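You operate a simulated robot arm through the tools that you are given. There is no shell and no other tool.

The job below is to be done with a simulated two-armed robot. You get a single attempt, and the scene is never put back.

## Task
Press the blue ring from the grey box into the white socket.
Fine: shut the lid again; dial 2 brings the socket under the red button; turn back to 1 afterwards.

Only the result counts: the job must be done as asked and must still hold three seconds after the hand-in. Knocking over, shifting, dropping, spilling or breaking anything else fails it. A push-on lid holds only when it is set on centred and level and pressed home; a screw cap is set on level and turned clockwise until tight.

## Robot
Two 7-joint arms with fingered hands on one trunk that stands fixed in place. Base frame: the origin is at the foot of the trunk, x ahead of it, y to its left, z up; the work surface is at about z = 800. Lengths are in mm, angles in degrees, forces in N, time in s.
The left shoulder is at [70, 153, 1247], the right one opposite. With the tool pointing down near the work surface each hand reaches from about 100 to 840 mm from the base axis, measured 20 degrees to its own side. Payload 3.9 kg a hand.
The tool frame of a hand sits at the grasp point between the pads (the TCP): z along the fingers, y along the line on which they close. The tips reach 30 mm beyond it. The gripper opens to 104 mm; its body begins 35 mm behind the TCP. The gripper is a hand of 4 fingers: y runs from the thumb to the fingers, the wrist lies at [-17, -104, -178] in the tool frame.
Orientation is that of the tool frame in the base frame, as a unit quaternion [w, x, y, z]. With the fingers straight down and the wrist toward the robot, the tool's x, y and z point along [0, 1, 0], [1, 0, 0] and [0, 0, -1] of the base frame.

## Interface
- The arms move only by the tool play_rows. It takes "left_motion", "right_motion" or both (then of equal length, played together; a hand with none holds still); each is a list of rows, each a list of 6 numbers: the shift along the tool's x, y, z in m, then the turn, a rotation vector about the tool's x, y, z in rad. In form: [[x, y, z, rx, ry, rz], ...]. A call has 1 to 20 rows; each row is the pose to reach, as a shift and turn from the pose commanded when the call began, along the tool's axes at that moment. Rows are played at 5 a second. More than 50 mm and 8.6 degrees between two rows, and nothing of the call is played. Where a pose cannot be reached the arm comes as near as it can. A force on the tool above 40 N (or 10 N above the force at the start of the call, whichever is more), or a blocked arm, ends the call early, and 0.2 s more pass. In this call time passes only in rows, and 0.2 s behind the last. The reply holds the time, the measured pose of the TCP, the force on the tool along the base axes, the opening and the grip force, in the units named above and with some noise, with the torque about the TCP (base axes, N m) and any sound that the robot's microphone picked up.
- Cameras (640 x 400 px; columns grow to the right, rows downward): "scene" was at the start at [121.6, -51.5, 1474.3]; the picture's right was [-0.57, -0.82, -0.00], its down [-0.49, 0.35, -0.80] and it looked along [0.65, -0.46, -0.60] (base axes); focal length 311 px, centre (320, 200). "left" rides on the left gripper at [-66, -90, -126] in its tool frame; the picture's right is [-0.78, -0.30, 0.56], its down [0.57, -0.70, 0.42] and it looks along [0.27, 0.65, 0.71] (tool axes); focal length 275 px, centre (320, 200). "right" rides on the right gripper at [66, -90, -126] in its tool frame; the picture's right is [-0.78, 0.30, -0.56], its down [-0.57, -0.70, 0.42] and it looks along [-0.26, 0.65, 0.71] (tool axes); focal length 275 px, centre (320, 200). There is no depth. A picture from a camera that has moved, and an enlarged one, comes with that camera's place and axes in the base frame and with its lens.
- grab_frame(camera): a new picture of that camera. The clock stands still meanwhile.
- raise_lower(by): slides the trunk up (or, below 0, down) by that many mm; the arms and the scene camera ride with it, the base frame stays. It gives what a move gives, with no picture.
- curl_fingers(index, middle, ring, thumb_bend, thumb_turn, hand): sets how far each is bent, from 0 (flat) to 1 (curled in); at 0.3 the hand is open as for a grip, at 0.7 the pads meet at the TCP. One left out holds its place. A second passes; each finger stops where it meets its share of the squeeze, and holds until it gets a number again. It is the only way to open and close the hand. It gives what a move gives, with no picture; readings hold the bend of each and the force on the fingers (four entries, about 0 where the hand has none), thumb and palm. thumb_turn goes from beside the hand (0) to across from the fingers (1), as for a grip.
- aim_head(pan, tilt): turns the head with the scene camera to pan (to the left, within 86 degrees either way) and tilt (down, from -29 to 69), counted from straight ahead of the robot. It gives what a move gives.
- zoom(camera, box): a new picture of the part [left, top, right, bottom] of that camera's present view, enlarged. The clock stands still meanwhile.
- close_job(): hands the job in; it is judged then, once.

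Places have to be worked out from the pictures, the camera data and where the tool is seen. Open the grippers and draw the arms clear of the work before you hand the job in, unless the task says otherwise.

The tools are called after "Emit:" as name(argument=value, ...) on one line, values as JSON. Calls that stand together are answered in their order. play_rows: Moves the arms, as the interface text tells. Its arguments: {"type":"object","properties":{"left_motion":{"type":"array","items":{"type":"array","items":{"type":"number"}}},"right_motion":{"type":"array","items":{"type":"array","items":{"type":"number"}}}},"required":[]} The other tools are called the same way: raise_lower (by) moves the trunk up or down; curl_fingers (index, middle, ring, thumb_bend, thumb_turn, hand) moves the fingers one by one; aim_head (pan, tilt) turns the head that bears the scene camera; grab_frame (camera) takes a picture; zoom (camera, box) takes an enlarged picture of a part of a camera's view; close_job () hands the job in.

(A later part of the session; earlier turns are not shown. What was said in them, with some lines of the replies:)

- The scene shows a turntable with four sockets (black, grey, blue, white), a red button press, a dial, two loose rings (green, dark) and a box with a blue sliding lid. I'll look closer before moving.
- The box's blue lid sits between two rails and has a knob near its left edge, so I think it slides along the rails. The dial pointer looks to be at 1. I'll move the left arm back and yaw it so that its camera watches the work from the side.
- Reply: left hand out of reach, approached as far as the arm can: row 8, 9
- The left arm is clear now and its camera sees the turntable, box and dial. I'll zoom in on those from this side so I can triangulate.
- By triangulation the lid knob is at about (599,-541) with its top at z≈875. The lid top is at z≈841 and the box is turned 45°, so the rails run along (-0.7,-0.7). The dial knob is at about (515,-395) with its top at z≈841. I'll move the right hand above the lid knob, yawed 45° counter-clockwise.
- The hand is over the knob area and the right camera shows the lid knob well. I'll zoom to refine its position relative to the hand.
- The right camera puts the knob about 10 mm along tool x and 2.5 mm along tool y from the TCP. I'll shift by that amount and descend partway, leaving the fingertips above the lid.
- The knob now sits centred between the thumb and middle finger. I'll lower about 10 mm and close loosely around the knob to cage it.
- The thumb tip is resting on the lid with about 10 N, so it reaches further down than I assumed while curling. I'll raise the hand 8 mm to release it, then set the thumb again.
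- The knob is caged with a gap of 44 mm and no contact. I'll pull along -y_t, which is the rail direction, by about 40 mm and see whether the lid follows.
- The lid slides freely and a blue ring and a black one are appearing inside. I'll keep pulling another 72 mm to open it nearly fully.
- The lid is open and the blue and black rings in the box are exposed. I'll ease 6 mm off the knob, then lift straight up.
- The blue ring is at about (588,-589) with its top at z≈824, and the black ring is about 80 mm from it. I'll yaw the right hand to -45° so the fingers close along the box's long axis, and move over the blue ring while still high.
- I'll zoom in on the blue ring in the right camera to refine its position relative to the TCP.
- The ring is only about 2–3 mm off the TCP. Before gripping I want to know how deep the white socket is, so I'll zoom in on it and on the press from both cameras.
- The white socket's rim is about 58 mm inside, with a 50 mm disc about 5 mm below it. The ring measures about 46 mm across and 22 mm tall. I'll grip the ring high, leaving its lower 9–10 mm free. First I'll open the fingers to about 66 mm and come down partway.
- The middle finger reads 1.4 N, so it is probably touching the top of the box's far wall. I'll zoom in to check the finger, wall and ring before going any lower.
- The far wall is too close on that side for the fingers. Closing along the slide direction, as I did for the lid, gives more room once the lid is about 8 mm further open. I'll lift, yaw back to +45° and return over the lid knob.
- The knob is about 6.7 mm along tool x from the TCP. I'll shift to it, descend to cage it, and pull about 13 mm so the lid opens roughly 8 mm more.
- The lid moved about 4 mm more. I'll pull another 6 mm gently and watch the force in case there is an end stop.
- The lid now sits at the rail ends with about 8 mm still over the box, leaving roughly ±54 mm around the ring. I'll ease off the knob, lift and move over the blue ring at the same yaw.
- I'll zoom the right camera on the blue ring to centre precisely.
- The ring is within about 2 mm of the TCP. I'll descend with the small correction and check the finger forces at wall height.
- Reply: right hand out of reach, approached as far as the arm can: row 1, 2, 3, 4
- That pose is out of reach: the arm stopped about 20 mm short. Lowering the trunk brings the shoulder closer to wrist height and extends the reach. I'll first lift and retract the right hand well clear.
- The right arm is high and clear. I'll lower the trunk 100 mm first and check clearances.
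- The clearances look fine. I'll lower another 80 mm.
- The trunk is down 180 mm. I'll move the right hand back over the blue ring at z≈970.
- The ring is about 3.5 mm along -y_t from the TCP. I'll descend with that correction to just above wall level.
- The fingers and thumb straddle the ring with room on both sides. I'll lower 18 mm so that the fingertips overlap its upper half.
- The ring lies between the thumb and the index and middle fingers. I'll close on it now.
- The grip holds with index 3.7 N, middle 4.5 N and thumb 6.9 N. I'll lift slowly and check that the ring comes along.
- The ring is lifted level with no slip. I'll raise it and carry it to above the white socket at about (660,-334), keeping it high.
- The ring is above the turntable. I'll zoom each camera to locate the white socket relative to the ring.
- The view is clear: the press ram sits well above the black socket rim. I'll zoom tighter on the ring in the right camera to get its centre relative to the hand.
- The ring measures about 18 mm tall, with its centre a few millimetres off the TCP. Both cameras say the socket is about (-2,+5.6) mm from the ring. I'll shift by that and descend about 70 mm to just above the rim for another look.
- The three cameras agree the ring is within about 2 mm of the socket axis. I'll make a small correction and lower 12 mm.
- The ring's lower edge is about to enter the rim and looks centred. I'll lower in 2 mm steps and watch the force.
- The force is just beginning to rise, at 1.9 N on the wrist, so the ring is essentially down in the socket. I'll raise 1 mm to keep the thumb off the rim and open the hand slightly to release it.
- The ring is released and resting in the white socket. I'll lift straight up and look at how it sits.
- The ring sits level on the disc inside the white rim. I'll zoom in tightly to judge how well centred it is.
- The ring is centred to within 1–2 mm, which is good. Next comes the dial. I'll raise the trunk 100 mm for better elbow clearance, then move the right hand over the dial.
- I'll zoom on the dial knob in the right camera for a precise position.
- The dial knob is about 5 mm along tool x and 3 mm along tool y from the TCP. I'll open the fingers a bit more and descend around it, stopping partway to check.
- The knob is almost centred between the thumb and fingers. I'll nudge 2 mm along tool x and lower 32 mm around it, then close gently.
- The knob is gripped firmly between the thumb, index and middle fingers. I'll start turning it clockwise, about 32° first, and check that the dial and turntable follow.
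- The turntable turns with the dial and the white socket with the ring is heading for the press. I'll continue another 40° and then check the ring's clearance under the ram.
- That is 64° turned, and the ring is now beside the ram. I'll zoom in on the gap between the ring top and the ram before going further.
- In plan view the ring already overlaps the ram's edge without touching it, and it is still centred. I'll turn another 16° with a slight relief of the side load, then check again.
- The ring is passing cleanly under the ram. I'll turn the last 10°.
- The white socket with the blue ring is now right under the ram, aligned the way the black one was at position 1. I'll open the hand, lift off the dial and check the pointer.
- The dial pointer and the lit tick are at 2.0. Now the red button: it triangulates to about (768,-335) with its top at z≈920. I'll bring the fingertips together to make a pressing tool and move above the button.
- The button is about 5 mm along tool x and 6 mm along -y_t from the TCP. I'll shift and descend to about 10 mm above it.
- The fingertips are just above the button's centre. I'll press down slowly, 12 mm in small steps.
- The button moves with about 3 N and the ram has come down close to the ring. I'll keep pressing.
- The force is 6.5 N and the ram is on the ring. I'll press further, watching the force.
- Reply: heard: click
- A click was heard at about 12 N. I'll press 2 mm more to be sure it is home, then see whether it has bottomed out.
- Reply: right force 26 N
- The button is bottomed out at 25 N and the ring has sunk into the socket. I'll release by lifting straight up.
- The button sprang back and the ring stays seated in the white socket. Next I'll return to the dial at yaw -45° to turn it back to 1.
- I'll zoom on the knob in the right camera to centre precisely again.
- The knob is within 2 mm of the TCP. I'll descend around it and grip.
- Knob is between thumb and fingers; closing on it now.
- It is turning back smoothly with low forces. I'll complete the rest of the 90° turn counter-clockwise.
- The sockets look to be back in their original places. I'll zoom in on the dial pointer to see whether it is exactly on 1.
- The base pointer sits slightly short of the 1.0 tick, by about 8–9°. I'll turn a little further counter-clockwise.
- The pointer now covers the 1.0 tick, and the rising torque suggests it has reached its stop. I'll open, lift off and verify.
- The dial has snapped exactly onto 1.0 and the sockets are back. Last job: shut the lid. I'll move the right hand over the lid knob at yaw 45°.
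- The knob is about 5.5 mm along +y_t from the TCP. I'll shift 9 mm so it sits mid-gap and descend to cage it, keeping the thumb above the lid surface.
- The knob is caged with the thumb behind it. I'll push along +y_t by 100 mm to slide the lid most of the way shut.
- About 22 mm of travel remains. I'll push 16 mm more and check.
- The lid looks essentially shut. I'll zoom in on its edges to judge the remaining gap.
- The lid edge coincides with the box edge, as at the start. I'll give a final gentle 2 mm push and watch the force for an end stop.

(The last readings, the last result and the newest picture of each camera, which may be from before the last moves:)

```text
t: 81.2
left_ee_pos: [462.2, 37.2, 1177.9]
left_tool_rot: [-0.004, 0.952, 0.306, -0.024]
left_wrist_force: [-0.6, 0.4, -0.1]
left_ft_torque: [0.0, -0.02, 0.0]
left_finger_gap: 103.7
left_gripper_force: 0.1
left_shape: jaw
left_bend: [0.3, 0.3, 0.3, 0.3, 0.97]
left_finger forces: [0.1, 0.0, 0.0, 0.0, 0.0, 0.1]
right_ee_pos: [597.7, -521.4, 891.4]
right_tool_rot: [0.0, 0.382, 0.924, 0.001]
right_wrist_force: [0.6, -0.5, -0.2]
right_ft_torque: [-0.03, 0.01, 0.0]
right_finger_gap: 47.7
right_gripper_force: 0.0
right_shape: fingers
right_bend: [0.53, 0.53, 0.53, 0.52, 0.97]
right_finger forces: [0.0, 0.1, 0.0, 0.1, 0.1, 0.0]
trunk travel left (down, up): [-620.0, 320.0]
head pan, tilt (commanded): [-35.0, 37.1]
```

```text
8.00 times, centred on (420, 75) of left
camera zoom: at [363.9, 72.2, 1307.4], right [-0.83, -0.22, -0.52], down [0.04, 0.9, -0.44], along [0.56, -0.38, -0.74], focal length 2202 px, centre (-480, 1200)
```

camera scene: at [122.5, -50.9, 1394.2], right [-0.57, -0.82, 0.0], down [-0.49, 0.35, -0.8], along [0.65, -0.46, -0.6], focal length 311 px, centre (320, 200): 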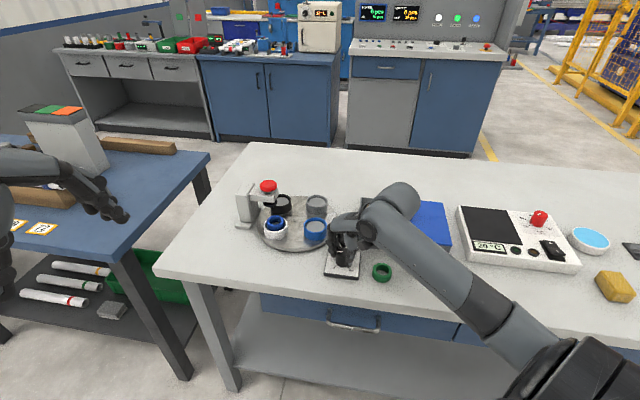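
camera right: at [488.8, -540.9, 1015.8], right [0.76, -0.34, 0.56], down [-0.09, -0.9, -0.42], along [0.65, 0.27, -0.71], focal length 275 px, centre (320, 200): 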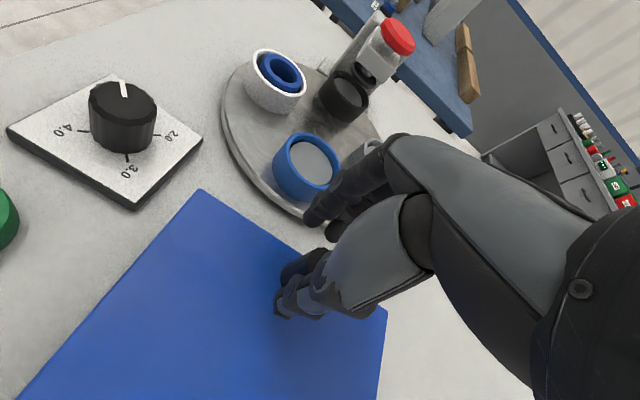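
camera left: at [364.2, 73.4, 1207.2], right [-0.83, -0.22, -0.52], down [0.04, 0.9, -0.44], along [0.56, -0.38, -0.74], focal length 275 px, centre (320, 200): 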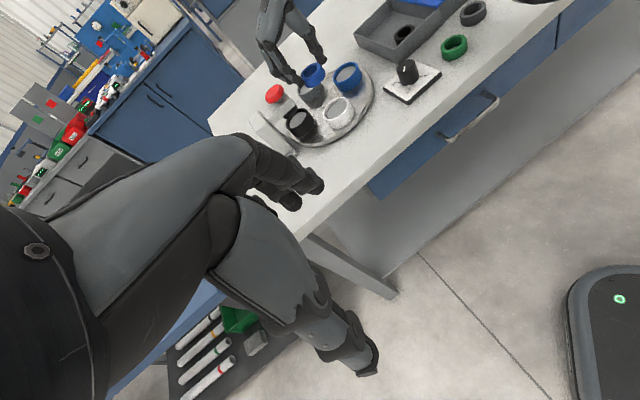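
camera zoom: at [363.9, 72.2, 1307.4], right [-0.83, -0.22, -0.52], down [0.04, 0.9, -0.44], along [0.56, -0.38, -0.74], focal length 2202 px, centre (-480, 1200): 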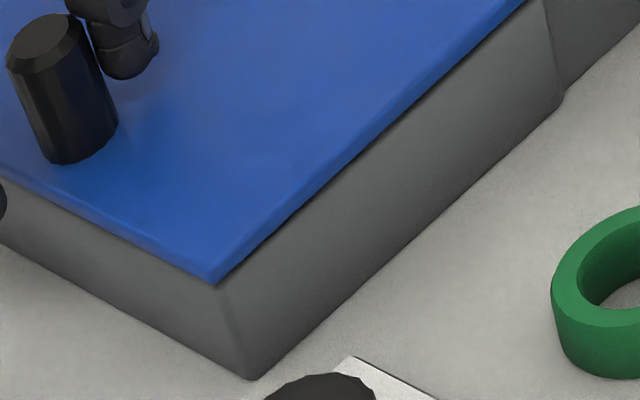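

The lid didn't move because the thumb isn't touching the knob yet. I'll push 4 mm more in 1 mm steps to seat it against any stop.

Emit:
play_rows(right_motion=[[0, 0.001, 0, 0, 0, 0], [0, 0.002, 0, 0, 0, 0], [0, 0.003, 0, 0, 0, 0], [0, 0.004, 0, 0, 0, 0]])

Emit:
zoom(camera="scene", box=[365, 200, 440, 260])

Emit:
zoom(camera="left", box=[385, 50, 455, 100])

```text
t: 82.2
left_ee_pos: [463.0, 35.5, 1177.5]
left_tool_rot: [-0.004, 0.952, 0.305, -0.024]
left_wrist_force: [0.6, 0.9, -0.1]
left_ft_torque: [0.01, -0.02, -0.05]
left_finger_gap: 103.7
left_gripper_force: 0.0
left_shape: jaw
left_bend: [0.3, 0.3, 0.3, 0.3, 0.97]
left_finger forces: [0.0, 0.1, 0.0, 0.1, 0.0, 0.1]
right_ee_pos: [602.1, -520.7, 891.4]
right_tool_rot: [0.0, 0.383, 0.924, 0.0]
right_wrist_force: [-1.7, -1.1, -0.2]
right_ft_torque: [-0.02, 0.03, -0.03]
right_finger_gap: 49.4
right_gripper_force: 1.5
right_shape: fingers
right_bend: [0.53, 0.53, 0.53, 0.51, 0.97]
right_finger forces: [0.0, 0.0, 0.0, 0.0, 2.0, 0.0]
trunk travel left (down, up): [-620.0, 320.0]
head pan, tilt (commanded): [-35.0, 37.1]
```

```text
6.67 times, centred on (402, 230) of scene
camera zoom: at [121.2, -51.6, 1394.3], right [-0.57, -0.82, 0.0], down [-0.49, 0.35, -0.8], along [0.65, -0.46, -0.6], focal length 2070 px, centre (-230, 0)
```

zoom: 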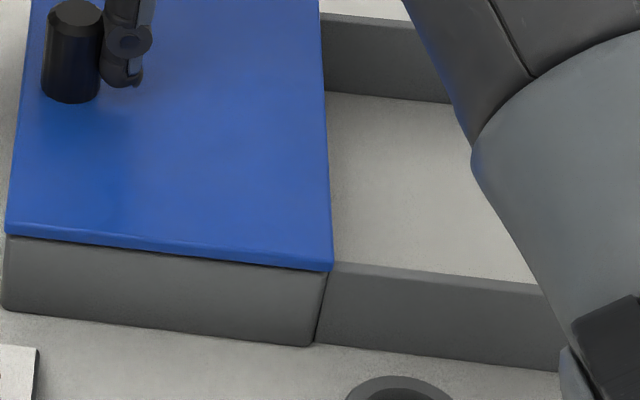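

```text
8.00 times, centred on (420, 75) of left
camera zoom: at [363.5, 71.7, 1307.5], right [-0.83, -0.22, -0.52], down [0.04, 0.9, -0.44], along [0.56, -0.38, -0.74], focal length 2202 px, centre (-480, 1200)
```

zoom: 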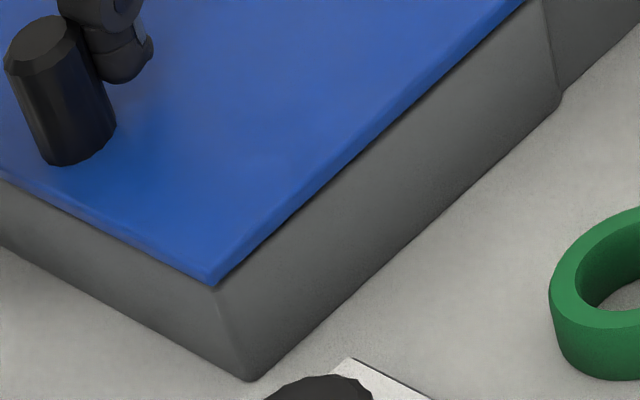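

The thumb meets 2 N of resistance and the lid no longer moves, so it is shut against its stop. I'll back off 6 mm and lift clear.

Emit:
play_rows(right_motion=[[0, -0.004, 0, 0, 0, 0], [0, -0.008, 0, 0, 0, 0], [0, -0.008, -0.02, 0, 0, 0], [0, -0.008, -0.05, 0, 0, 0], [0, -0.008, -0.09, 0, 0, 0]])

Emit:
grab_frame(camera="scene")

Emit:
zoom(camera="scene", box=[345, 180, 455, 280])

Emit:
zoom(camera="left", box=[290, 30, 480, 190])

```text
t: 83.4
left_ee_pos: [462.9, 37.3, 1177.1]
left_tool_rot: [-0.002, 0.952, 0.306, -0.024]
left_wrist_force: [-0.3, 0.6, 0.3]
left_ft_torque: [0.0, 0.0, 0.03]
left_finger_gap: 104.1
left_gripper_force: 0.1
left_shape: jaw
left_bend: [0.3, 0.3, 0.3, 0.3, 0.97]
left_finger forces: [0.1, 0.0, 0.0, 0.0, 0.0, 0.0]
right_ee_pos: [594.8, -524.8, 981.3]
right_tool_rot: [0.0, 0.382, 0.924, -0.001]
right_wrist_force: [-0.8, -0.1, 0.1]
right_ft_torque: [-0.02, 0.04, 0.02]
right_finger_gap: 47.6
right_gripper_force: 0.0
right_shape: fingers
right_bend: [0.53, 0.53, 0.53, 0.52, 0.97]
right_finger forces: [0.0, 0.0, 0.0, 0.0, 0.0, 0.0]
trunk travel left (down, up): [-620.0, 320.0]
head pan, tilt (commanded): [-35.0, 37.1]
```

```text
taken
camera scene: at [121.0, -50.6, 1394.3], right [-0.57, -0.82, 0.0], down [-0.49, 0.35, -0.8], along [0.65, -0.46, -0.6], focal length 311 px, centre (320, 200)
```

scene: 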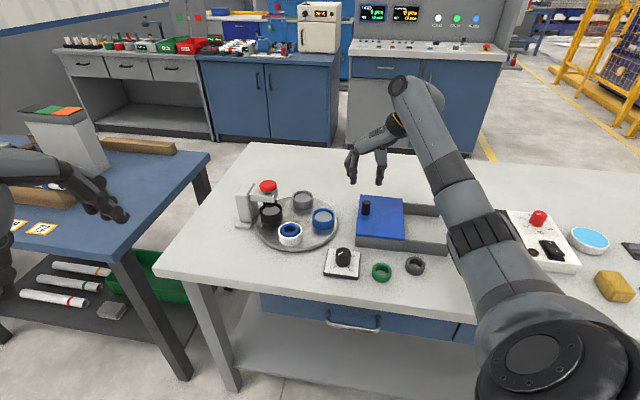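

```text
4.00 times, centred on (400, 230) of scene
camera zoom: at [121.0, -50.6, 1394.3], right [-0.57, -0.82, 0.0], down [-0.49, 0.35, -0.8], along [0.65, -0.46, -0.6], focal length 1242 px, centre (0, 80)
```

zoom: 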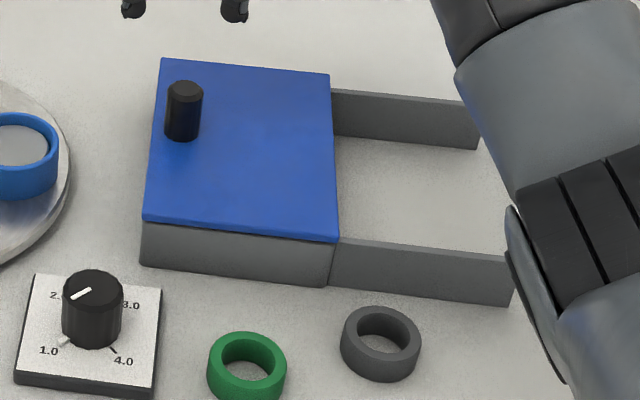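

```text
2.50 times, centred on (385, 110) of left
camera zoom: at [363.3, 72.8, 1307.5], right [-0.83, -0.22, -0.52], down [0.04, 0.9, -0.44], along [0.56, -0.38, -0.74], focal length 688 px, centre (158, 425)
```

zoom: 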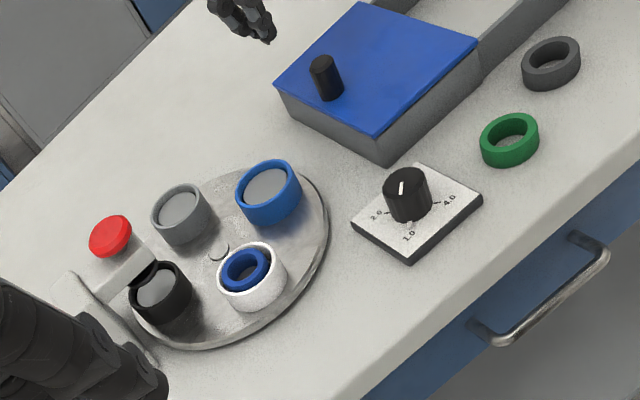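

The lid is shut and the dial is at 1. I'll take a close look at how the ring is seated in the white socket.

Emit:
zoom(camera="scene", box=[268, 210, 312, 250])

Emit:
zoom(camera="left", box=[300, 95, 400, 175])

Emit:
zoom(camera="left", box=[325, 115, 365, 155])

```text
10.00 times, centred on (290, 230) of scene
camera zoom: at [121.0, -50.6, 1394.3], right [-0.57, -0.82, 0.0], down [-0.49, 0.35, -0.8], along [0.65, -0.46, -0.6], focal length 3106 px, centre (620, -100)
```

zoom: 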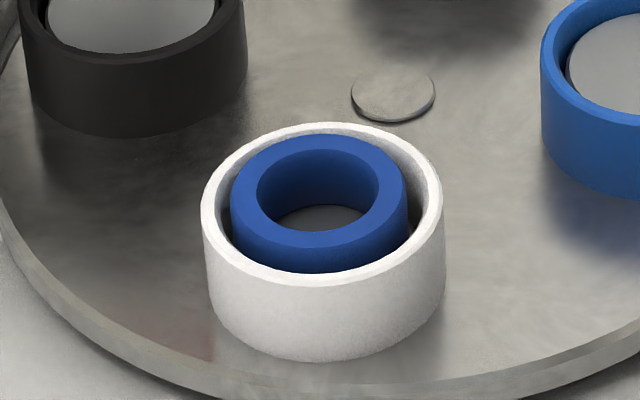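

```text
5.00 times, centred on (350, 135) of left
camera zoom: at [363.3, 72.8, 1307.5], right [-0.83, -0.22, -0.52], down [0.04, 0.9, -0.44], along [0.56, -0.38, -0.74], focal length 1376 px, centre (170, 525)
```

zoom: 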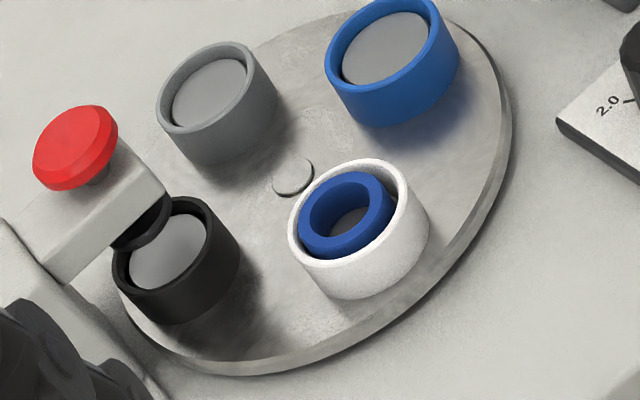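

```text
10.00 times, centred on (345, 135) of left
camera zoom: at [363.3, 72.8, 1307.5], right [-0.83, -0.22, -0.52], down [0.04, 0.9, -0.44], along [0.56, -0.38, -0.74], focal length 2753 px, centre (70, 850)
```

zoom: 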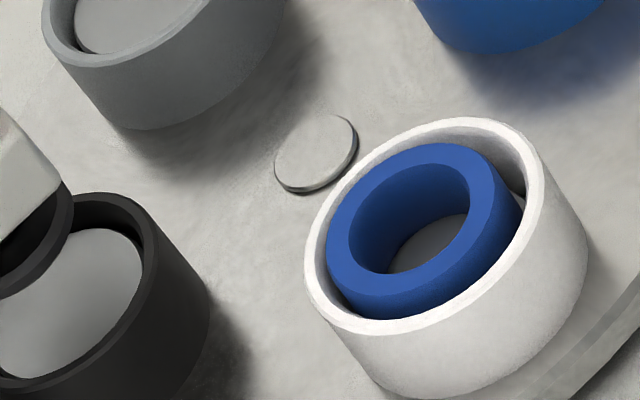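

The ring has sunk in and stays put, held in the white socket just proud of the rim. I'll now open the right hand and withdraw the arm well clear.

Emit:
play_rows(right_motion=[[0, 0, -0.04, 0, 0, 0], [0.0259, -0.013, -0.07, 0, 0, 0], [0.0519, -0.0259, -0.095, 0, 0, 0], [0.0778, -0.0389, -0.12, 0, 0, 0], [0.1037, -0.0519, -0.145, 0, 0, 0], [0.1297, -0.0648, -0.17, 0, 0, 0], [0.1556, -0.0778, -0.19, 0, 0, 0]])

Emit:
curl_fingers(hand="right", index=0.3, middle=0.3, ring=0.3, thumb_bend=0.3)

Emit:
grab_frame(camera="scene")

Emit:
grab_frame(camera="left")

```text
t: 85.0
left_ee_pos: [461.6, 36.1, 1177.3]
left_tool_rot: [-0.002, 0.952, 0.306, -0.024]
left_wrist_force: [1.0, 0.2, 0.0]
left_ft_torque: [-0.03, -0.05, -0.02]
left_finger_gap: 103.8
left_gripper_force: 0.0
left_shape: jaw
left_bend: [0.3, 0.3, 0.3, 0.3, 0.97]
left_finger forces: [0.0, 0.0, 0.0, 0.0, 0.0, 0.0]
right_ee_pos: [428.2, -469.8, 1172.0]
right_tool_rot: [0.0, 0.383, 0.924, 0.0]
right_wrist_force: [-1.3, 0.3, 0.2]
right_ft_torque: [0.0, -0.02, -0.02]
right_finger_gap: 47.4
right_gripper_force: 0.0
right_shape: fingers
right_bend: [0.53, 0.53, 0.53, 0.52, 0.97]
right_finger forces: [0.0, 0.0, 0.0, 0.0, 0.0, 0.1]
trunk travel left (down, up): [-620.0, 320.0]
head pan, tilt (commanded): [-35.0, 37.1]
```

```text
t: 86.0
left_ee_pos: [462.2, 37.1, 1176.7]
left_tool_rot: [-0.004, 0.952, 0.306, -0.023]
left_wrist_force: [-0.7, 0.5, 0.0]
left_ft_torque: [-0.01, 0.0, -0.02]
left_finger_gap: 104.0
left_gripper_force: 0.0
left_shape: jaw
left_bend: [0.3, 0.3, 0.3, 0.3, 0.97]
left_finger forces: [0.1, 0.1, 0.0, 0.1, 0.1, 0.1]
right_ee_pos: [430.4, -469.8, 1171.9]
right_tool_rot: [0.0, 0.383, 0.924, 0.0]
right_wrist_force: [0.4, -0.4, 0.1]
right_ft_torque: [-0.01, -0.03, -0.01]
right_finger_gap: 104.1
right_gripper_force: 0.0
right_shape: fingers
right_bend: [0.3, 0.3, 0.3, 0.3, 0.97]
right_finger forces: [0.0, 0.0, 0.0, 0.0, 0.0, 0.0]
trunk travel left (down, up): [-620.0, 320.0]
head pan, tilt (commanded): [-35.0, 37.1]
```

```text
taken
camera scene: at [121.3, -51.2, 1394.3], right [-0.57, -0.82, 0.0], down [-0.49, 0.35, -0.8], along [0.65, -0.46, -0.6], focal length 311 px, centre (320, 200)
```

scene: 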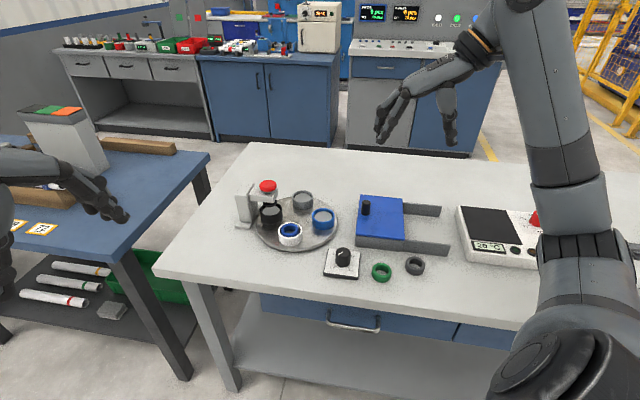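

```text
taken
camera left: at [363.6, 72.2, 1307.5], right [-0.83, -0.22, -0.52], down [0.04, 0.9, -0.44], along [0.56, -0.38, -0.74], focal length 275 px, centre (320, 200)
```

left: 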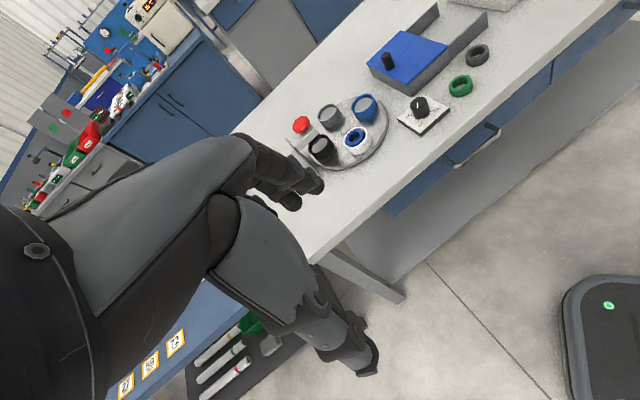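

Both arms are clear and both hands open. One last zoom to confirm the final state before handing in.

Emit:
zoom(camera="scene", box=[230, 170, 460, 300])

Emit:
zoom(camera="left", box=[290, 20, 500, 180])

```text
2.78 times, centred on (345, 235) of scene
camera zoom: at [121.3, -51.2, 1394.3], right [-0.57, -0.82, 0.0], down [-0.49, 0.35, -0.8], along [0.65, -0.46, -0.6], focal length 864 px, centre (250, 103)
```

zoom: 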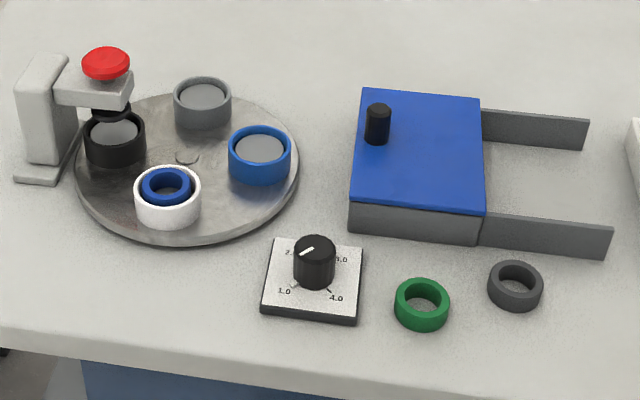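

```text
2.50 times, centred on (395, 100) of left
camera zoom: at [363.6, 72.2, 1307.5], right [-0.83, -0.22, -0.52], down [0.04, 0.9, -0.44], along [0.56, -0.38, -0.74], focal length 688 px, centre (132, 450)
```

zoom: 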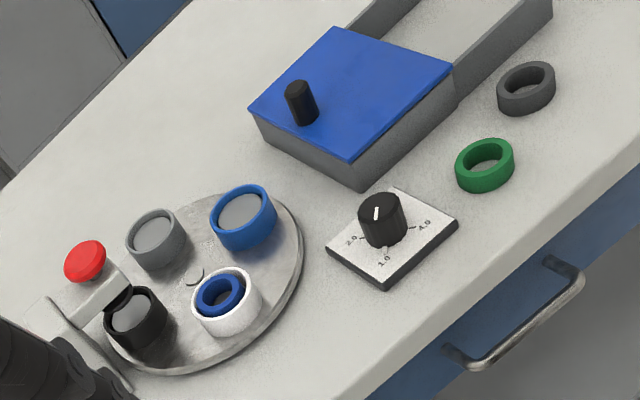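

The ring is pressed into the white socket, the lid is shut, the dial is at 1, nothing else has moved, and both arms are clear. I'm handing the job in.

Emit:
close_job()

```text
The job is handed in.
```

The job is handed in: the blue ring from the grey box is pressed into the white socket. The result of the judging was not shown to me.

- **Ring:** I set it in the white socket, turned the dial to 2 and pressed the red button until it clicked and bottomed out at about 25 N. The ring dropped several millimetres and stayed down. It sits just proud of the rim and looked slightly off-centre in the last close-up.
- **Dial:** it is back on 1. It first stopped a few degrees short, so I turned it a little further, and it now points exactly at the 1.0 mark.
- **Lid:** it is slid shut against its stop, with its edge level with the box as at the start.
- **Everything else:** the other rings, the sockets and the heater box look undisturbed in the final pictures. Both hands are open and the arms are drawn clear.

The trunk is still 80 mm lower than at the start. I had lowered it to reach into the box.
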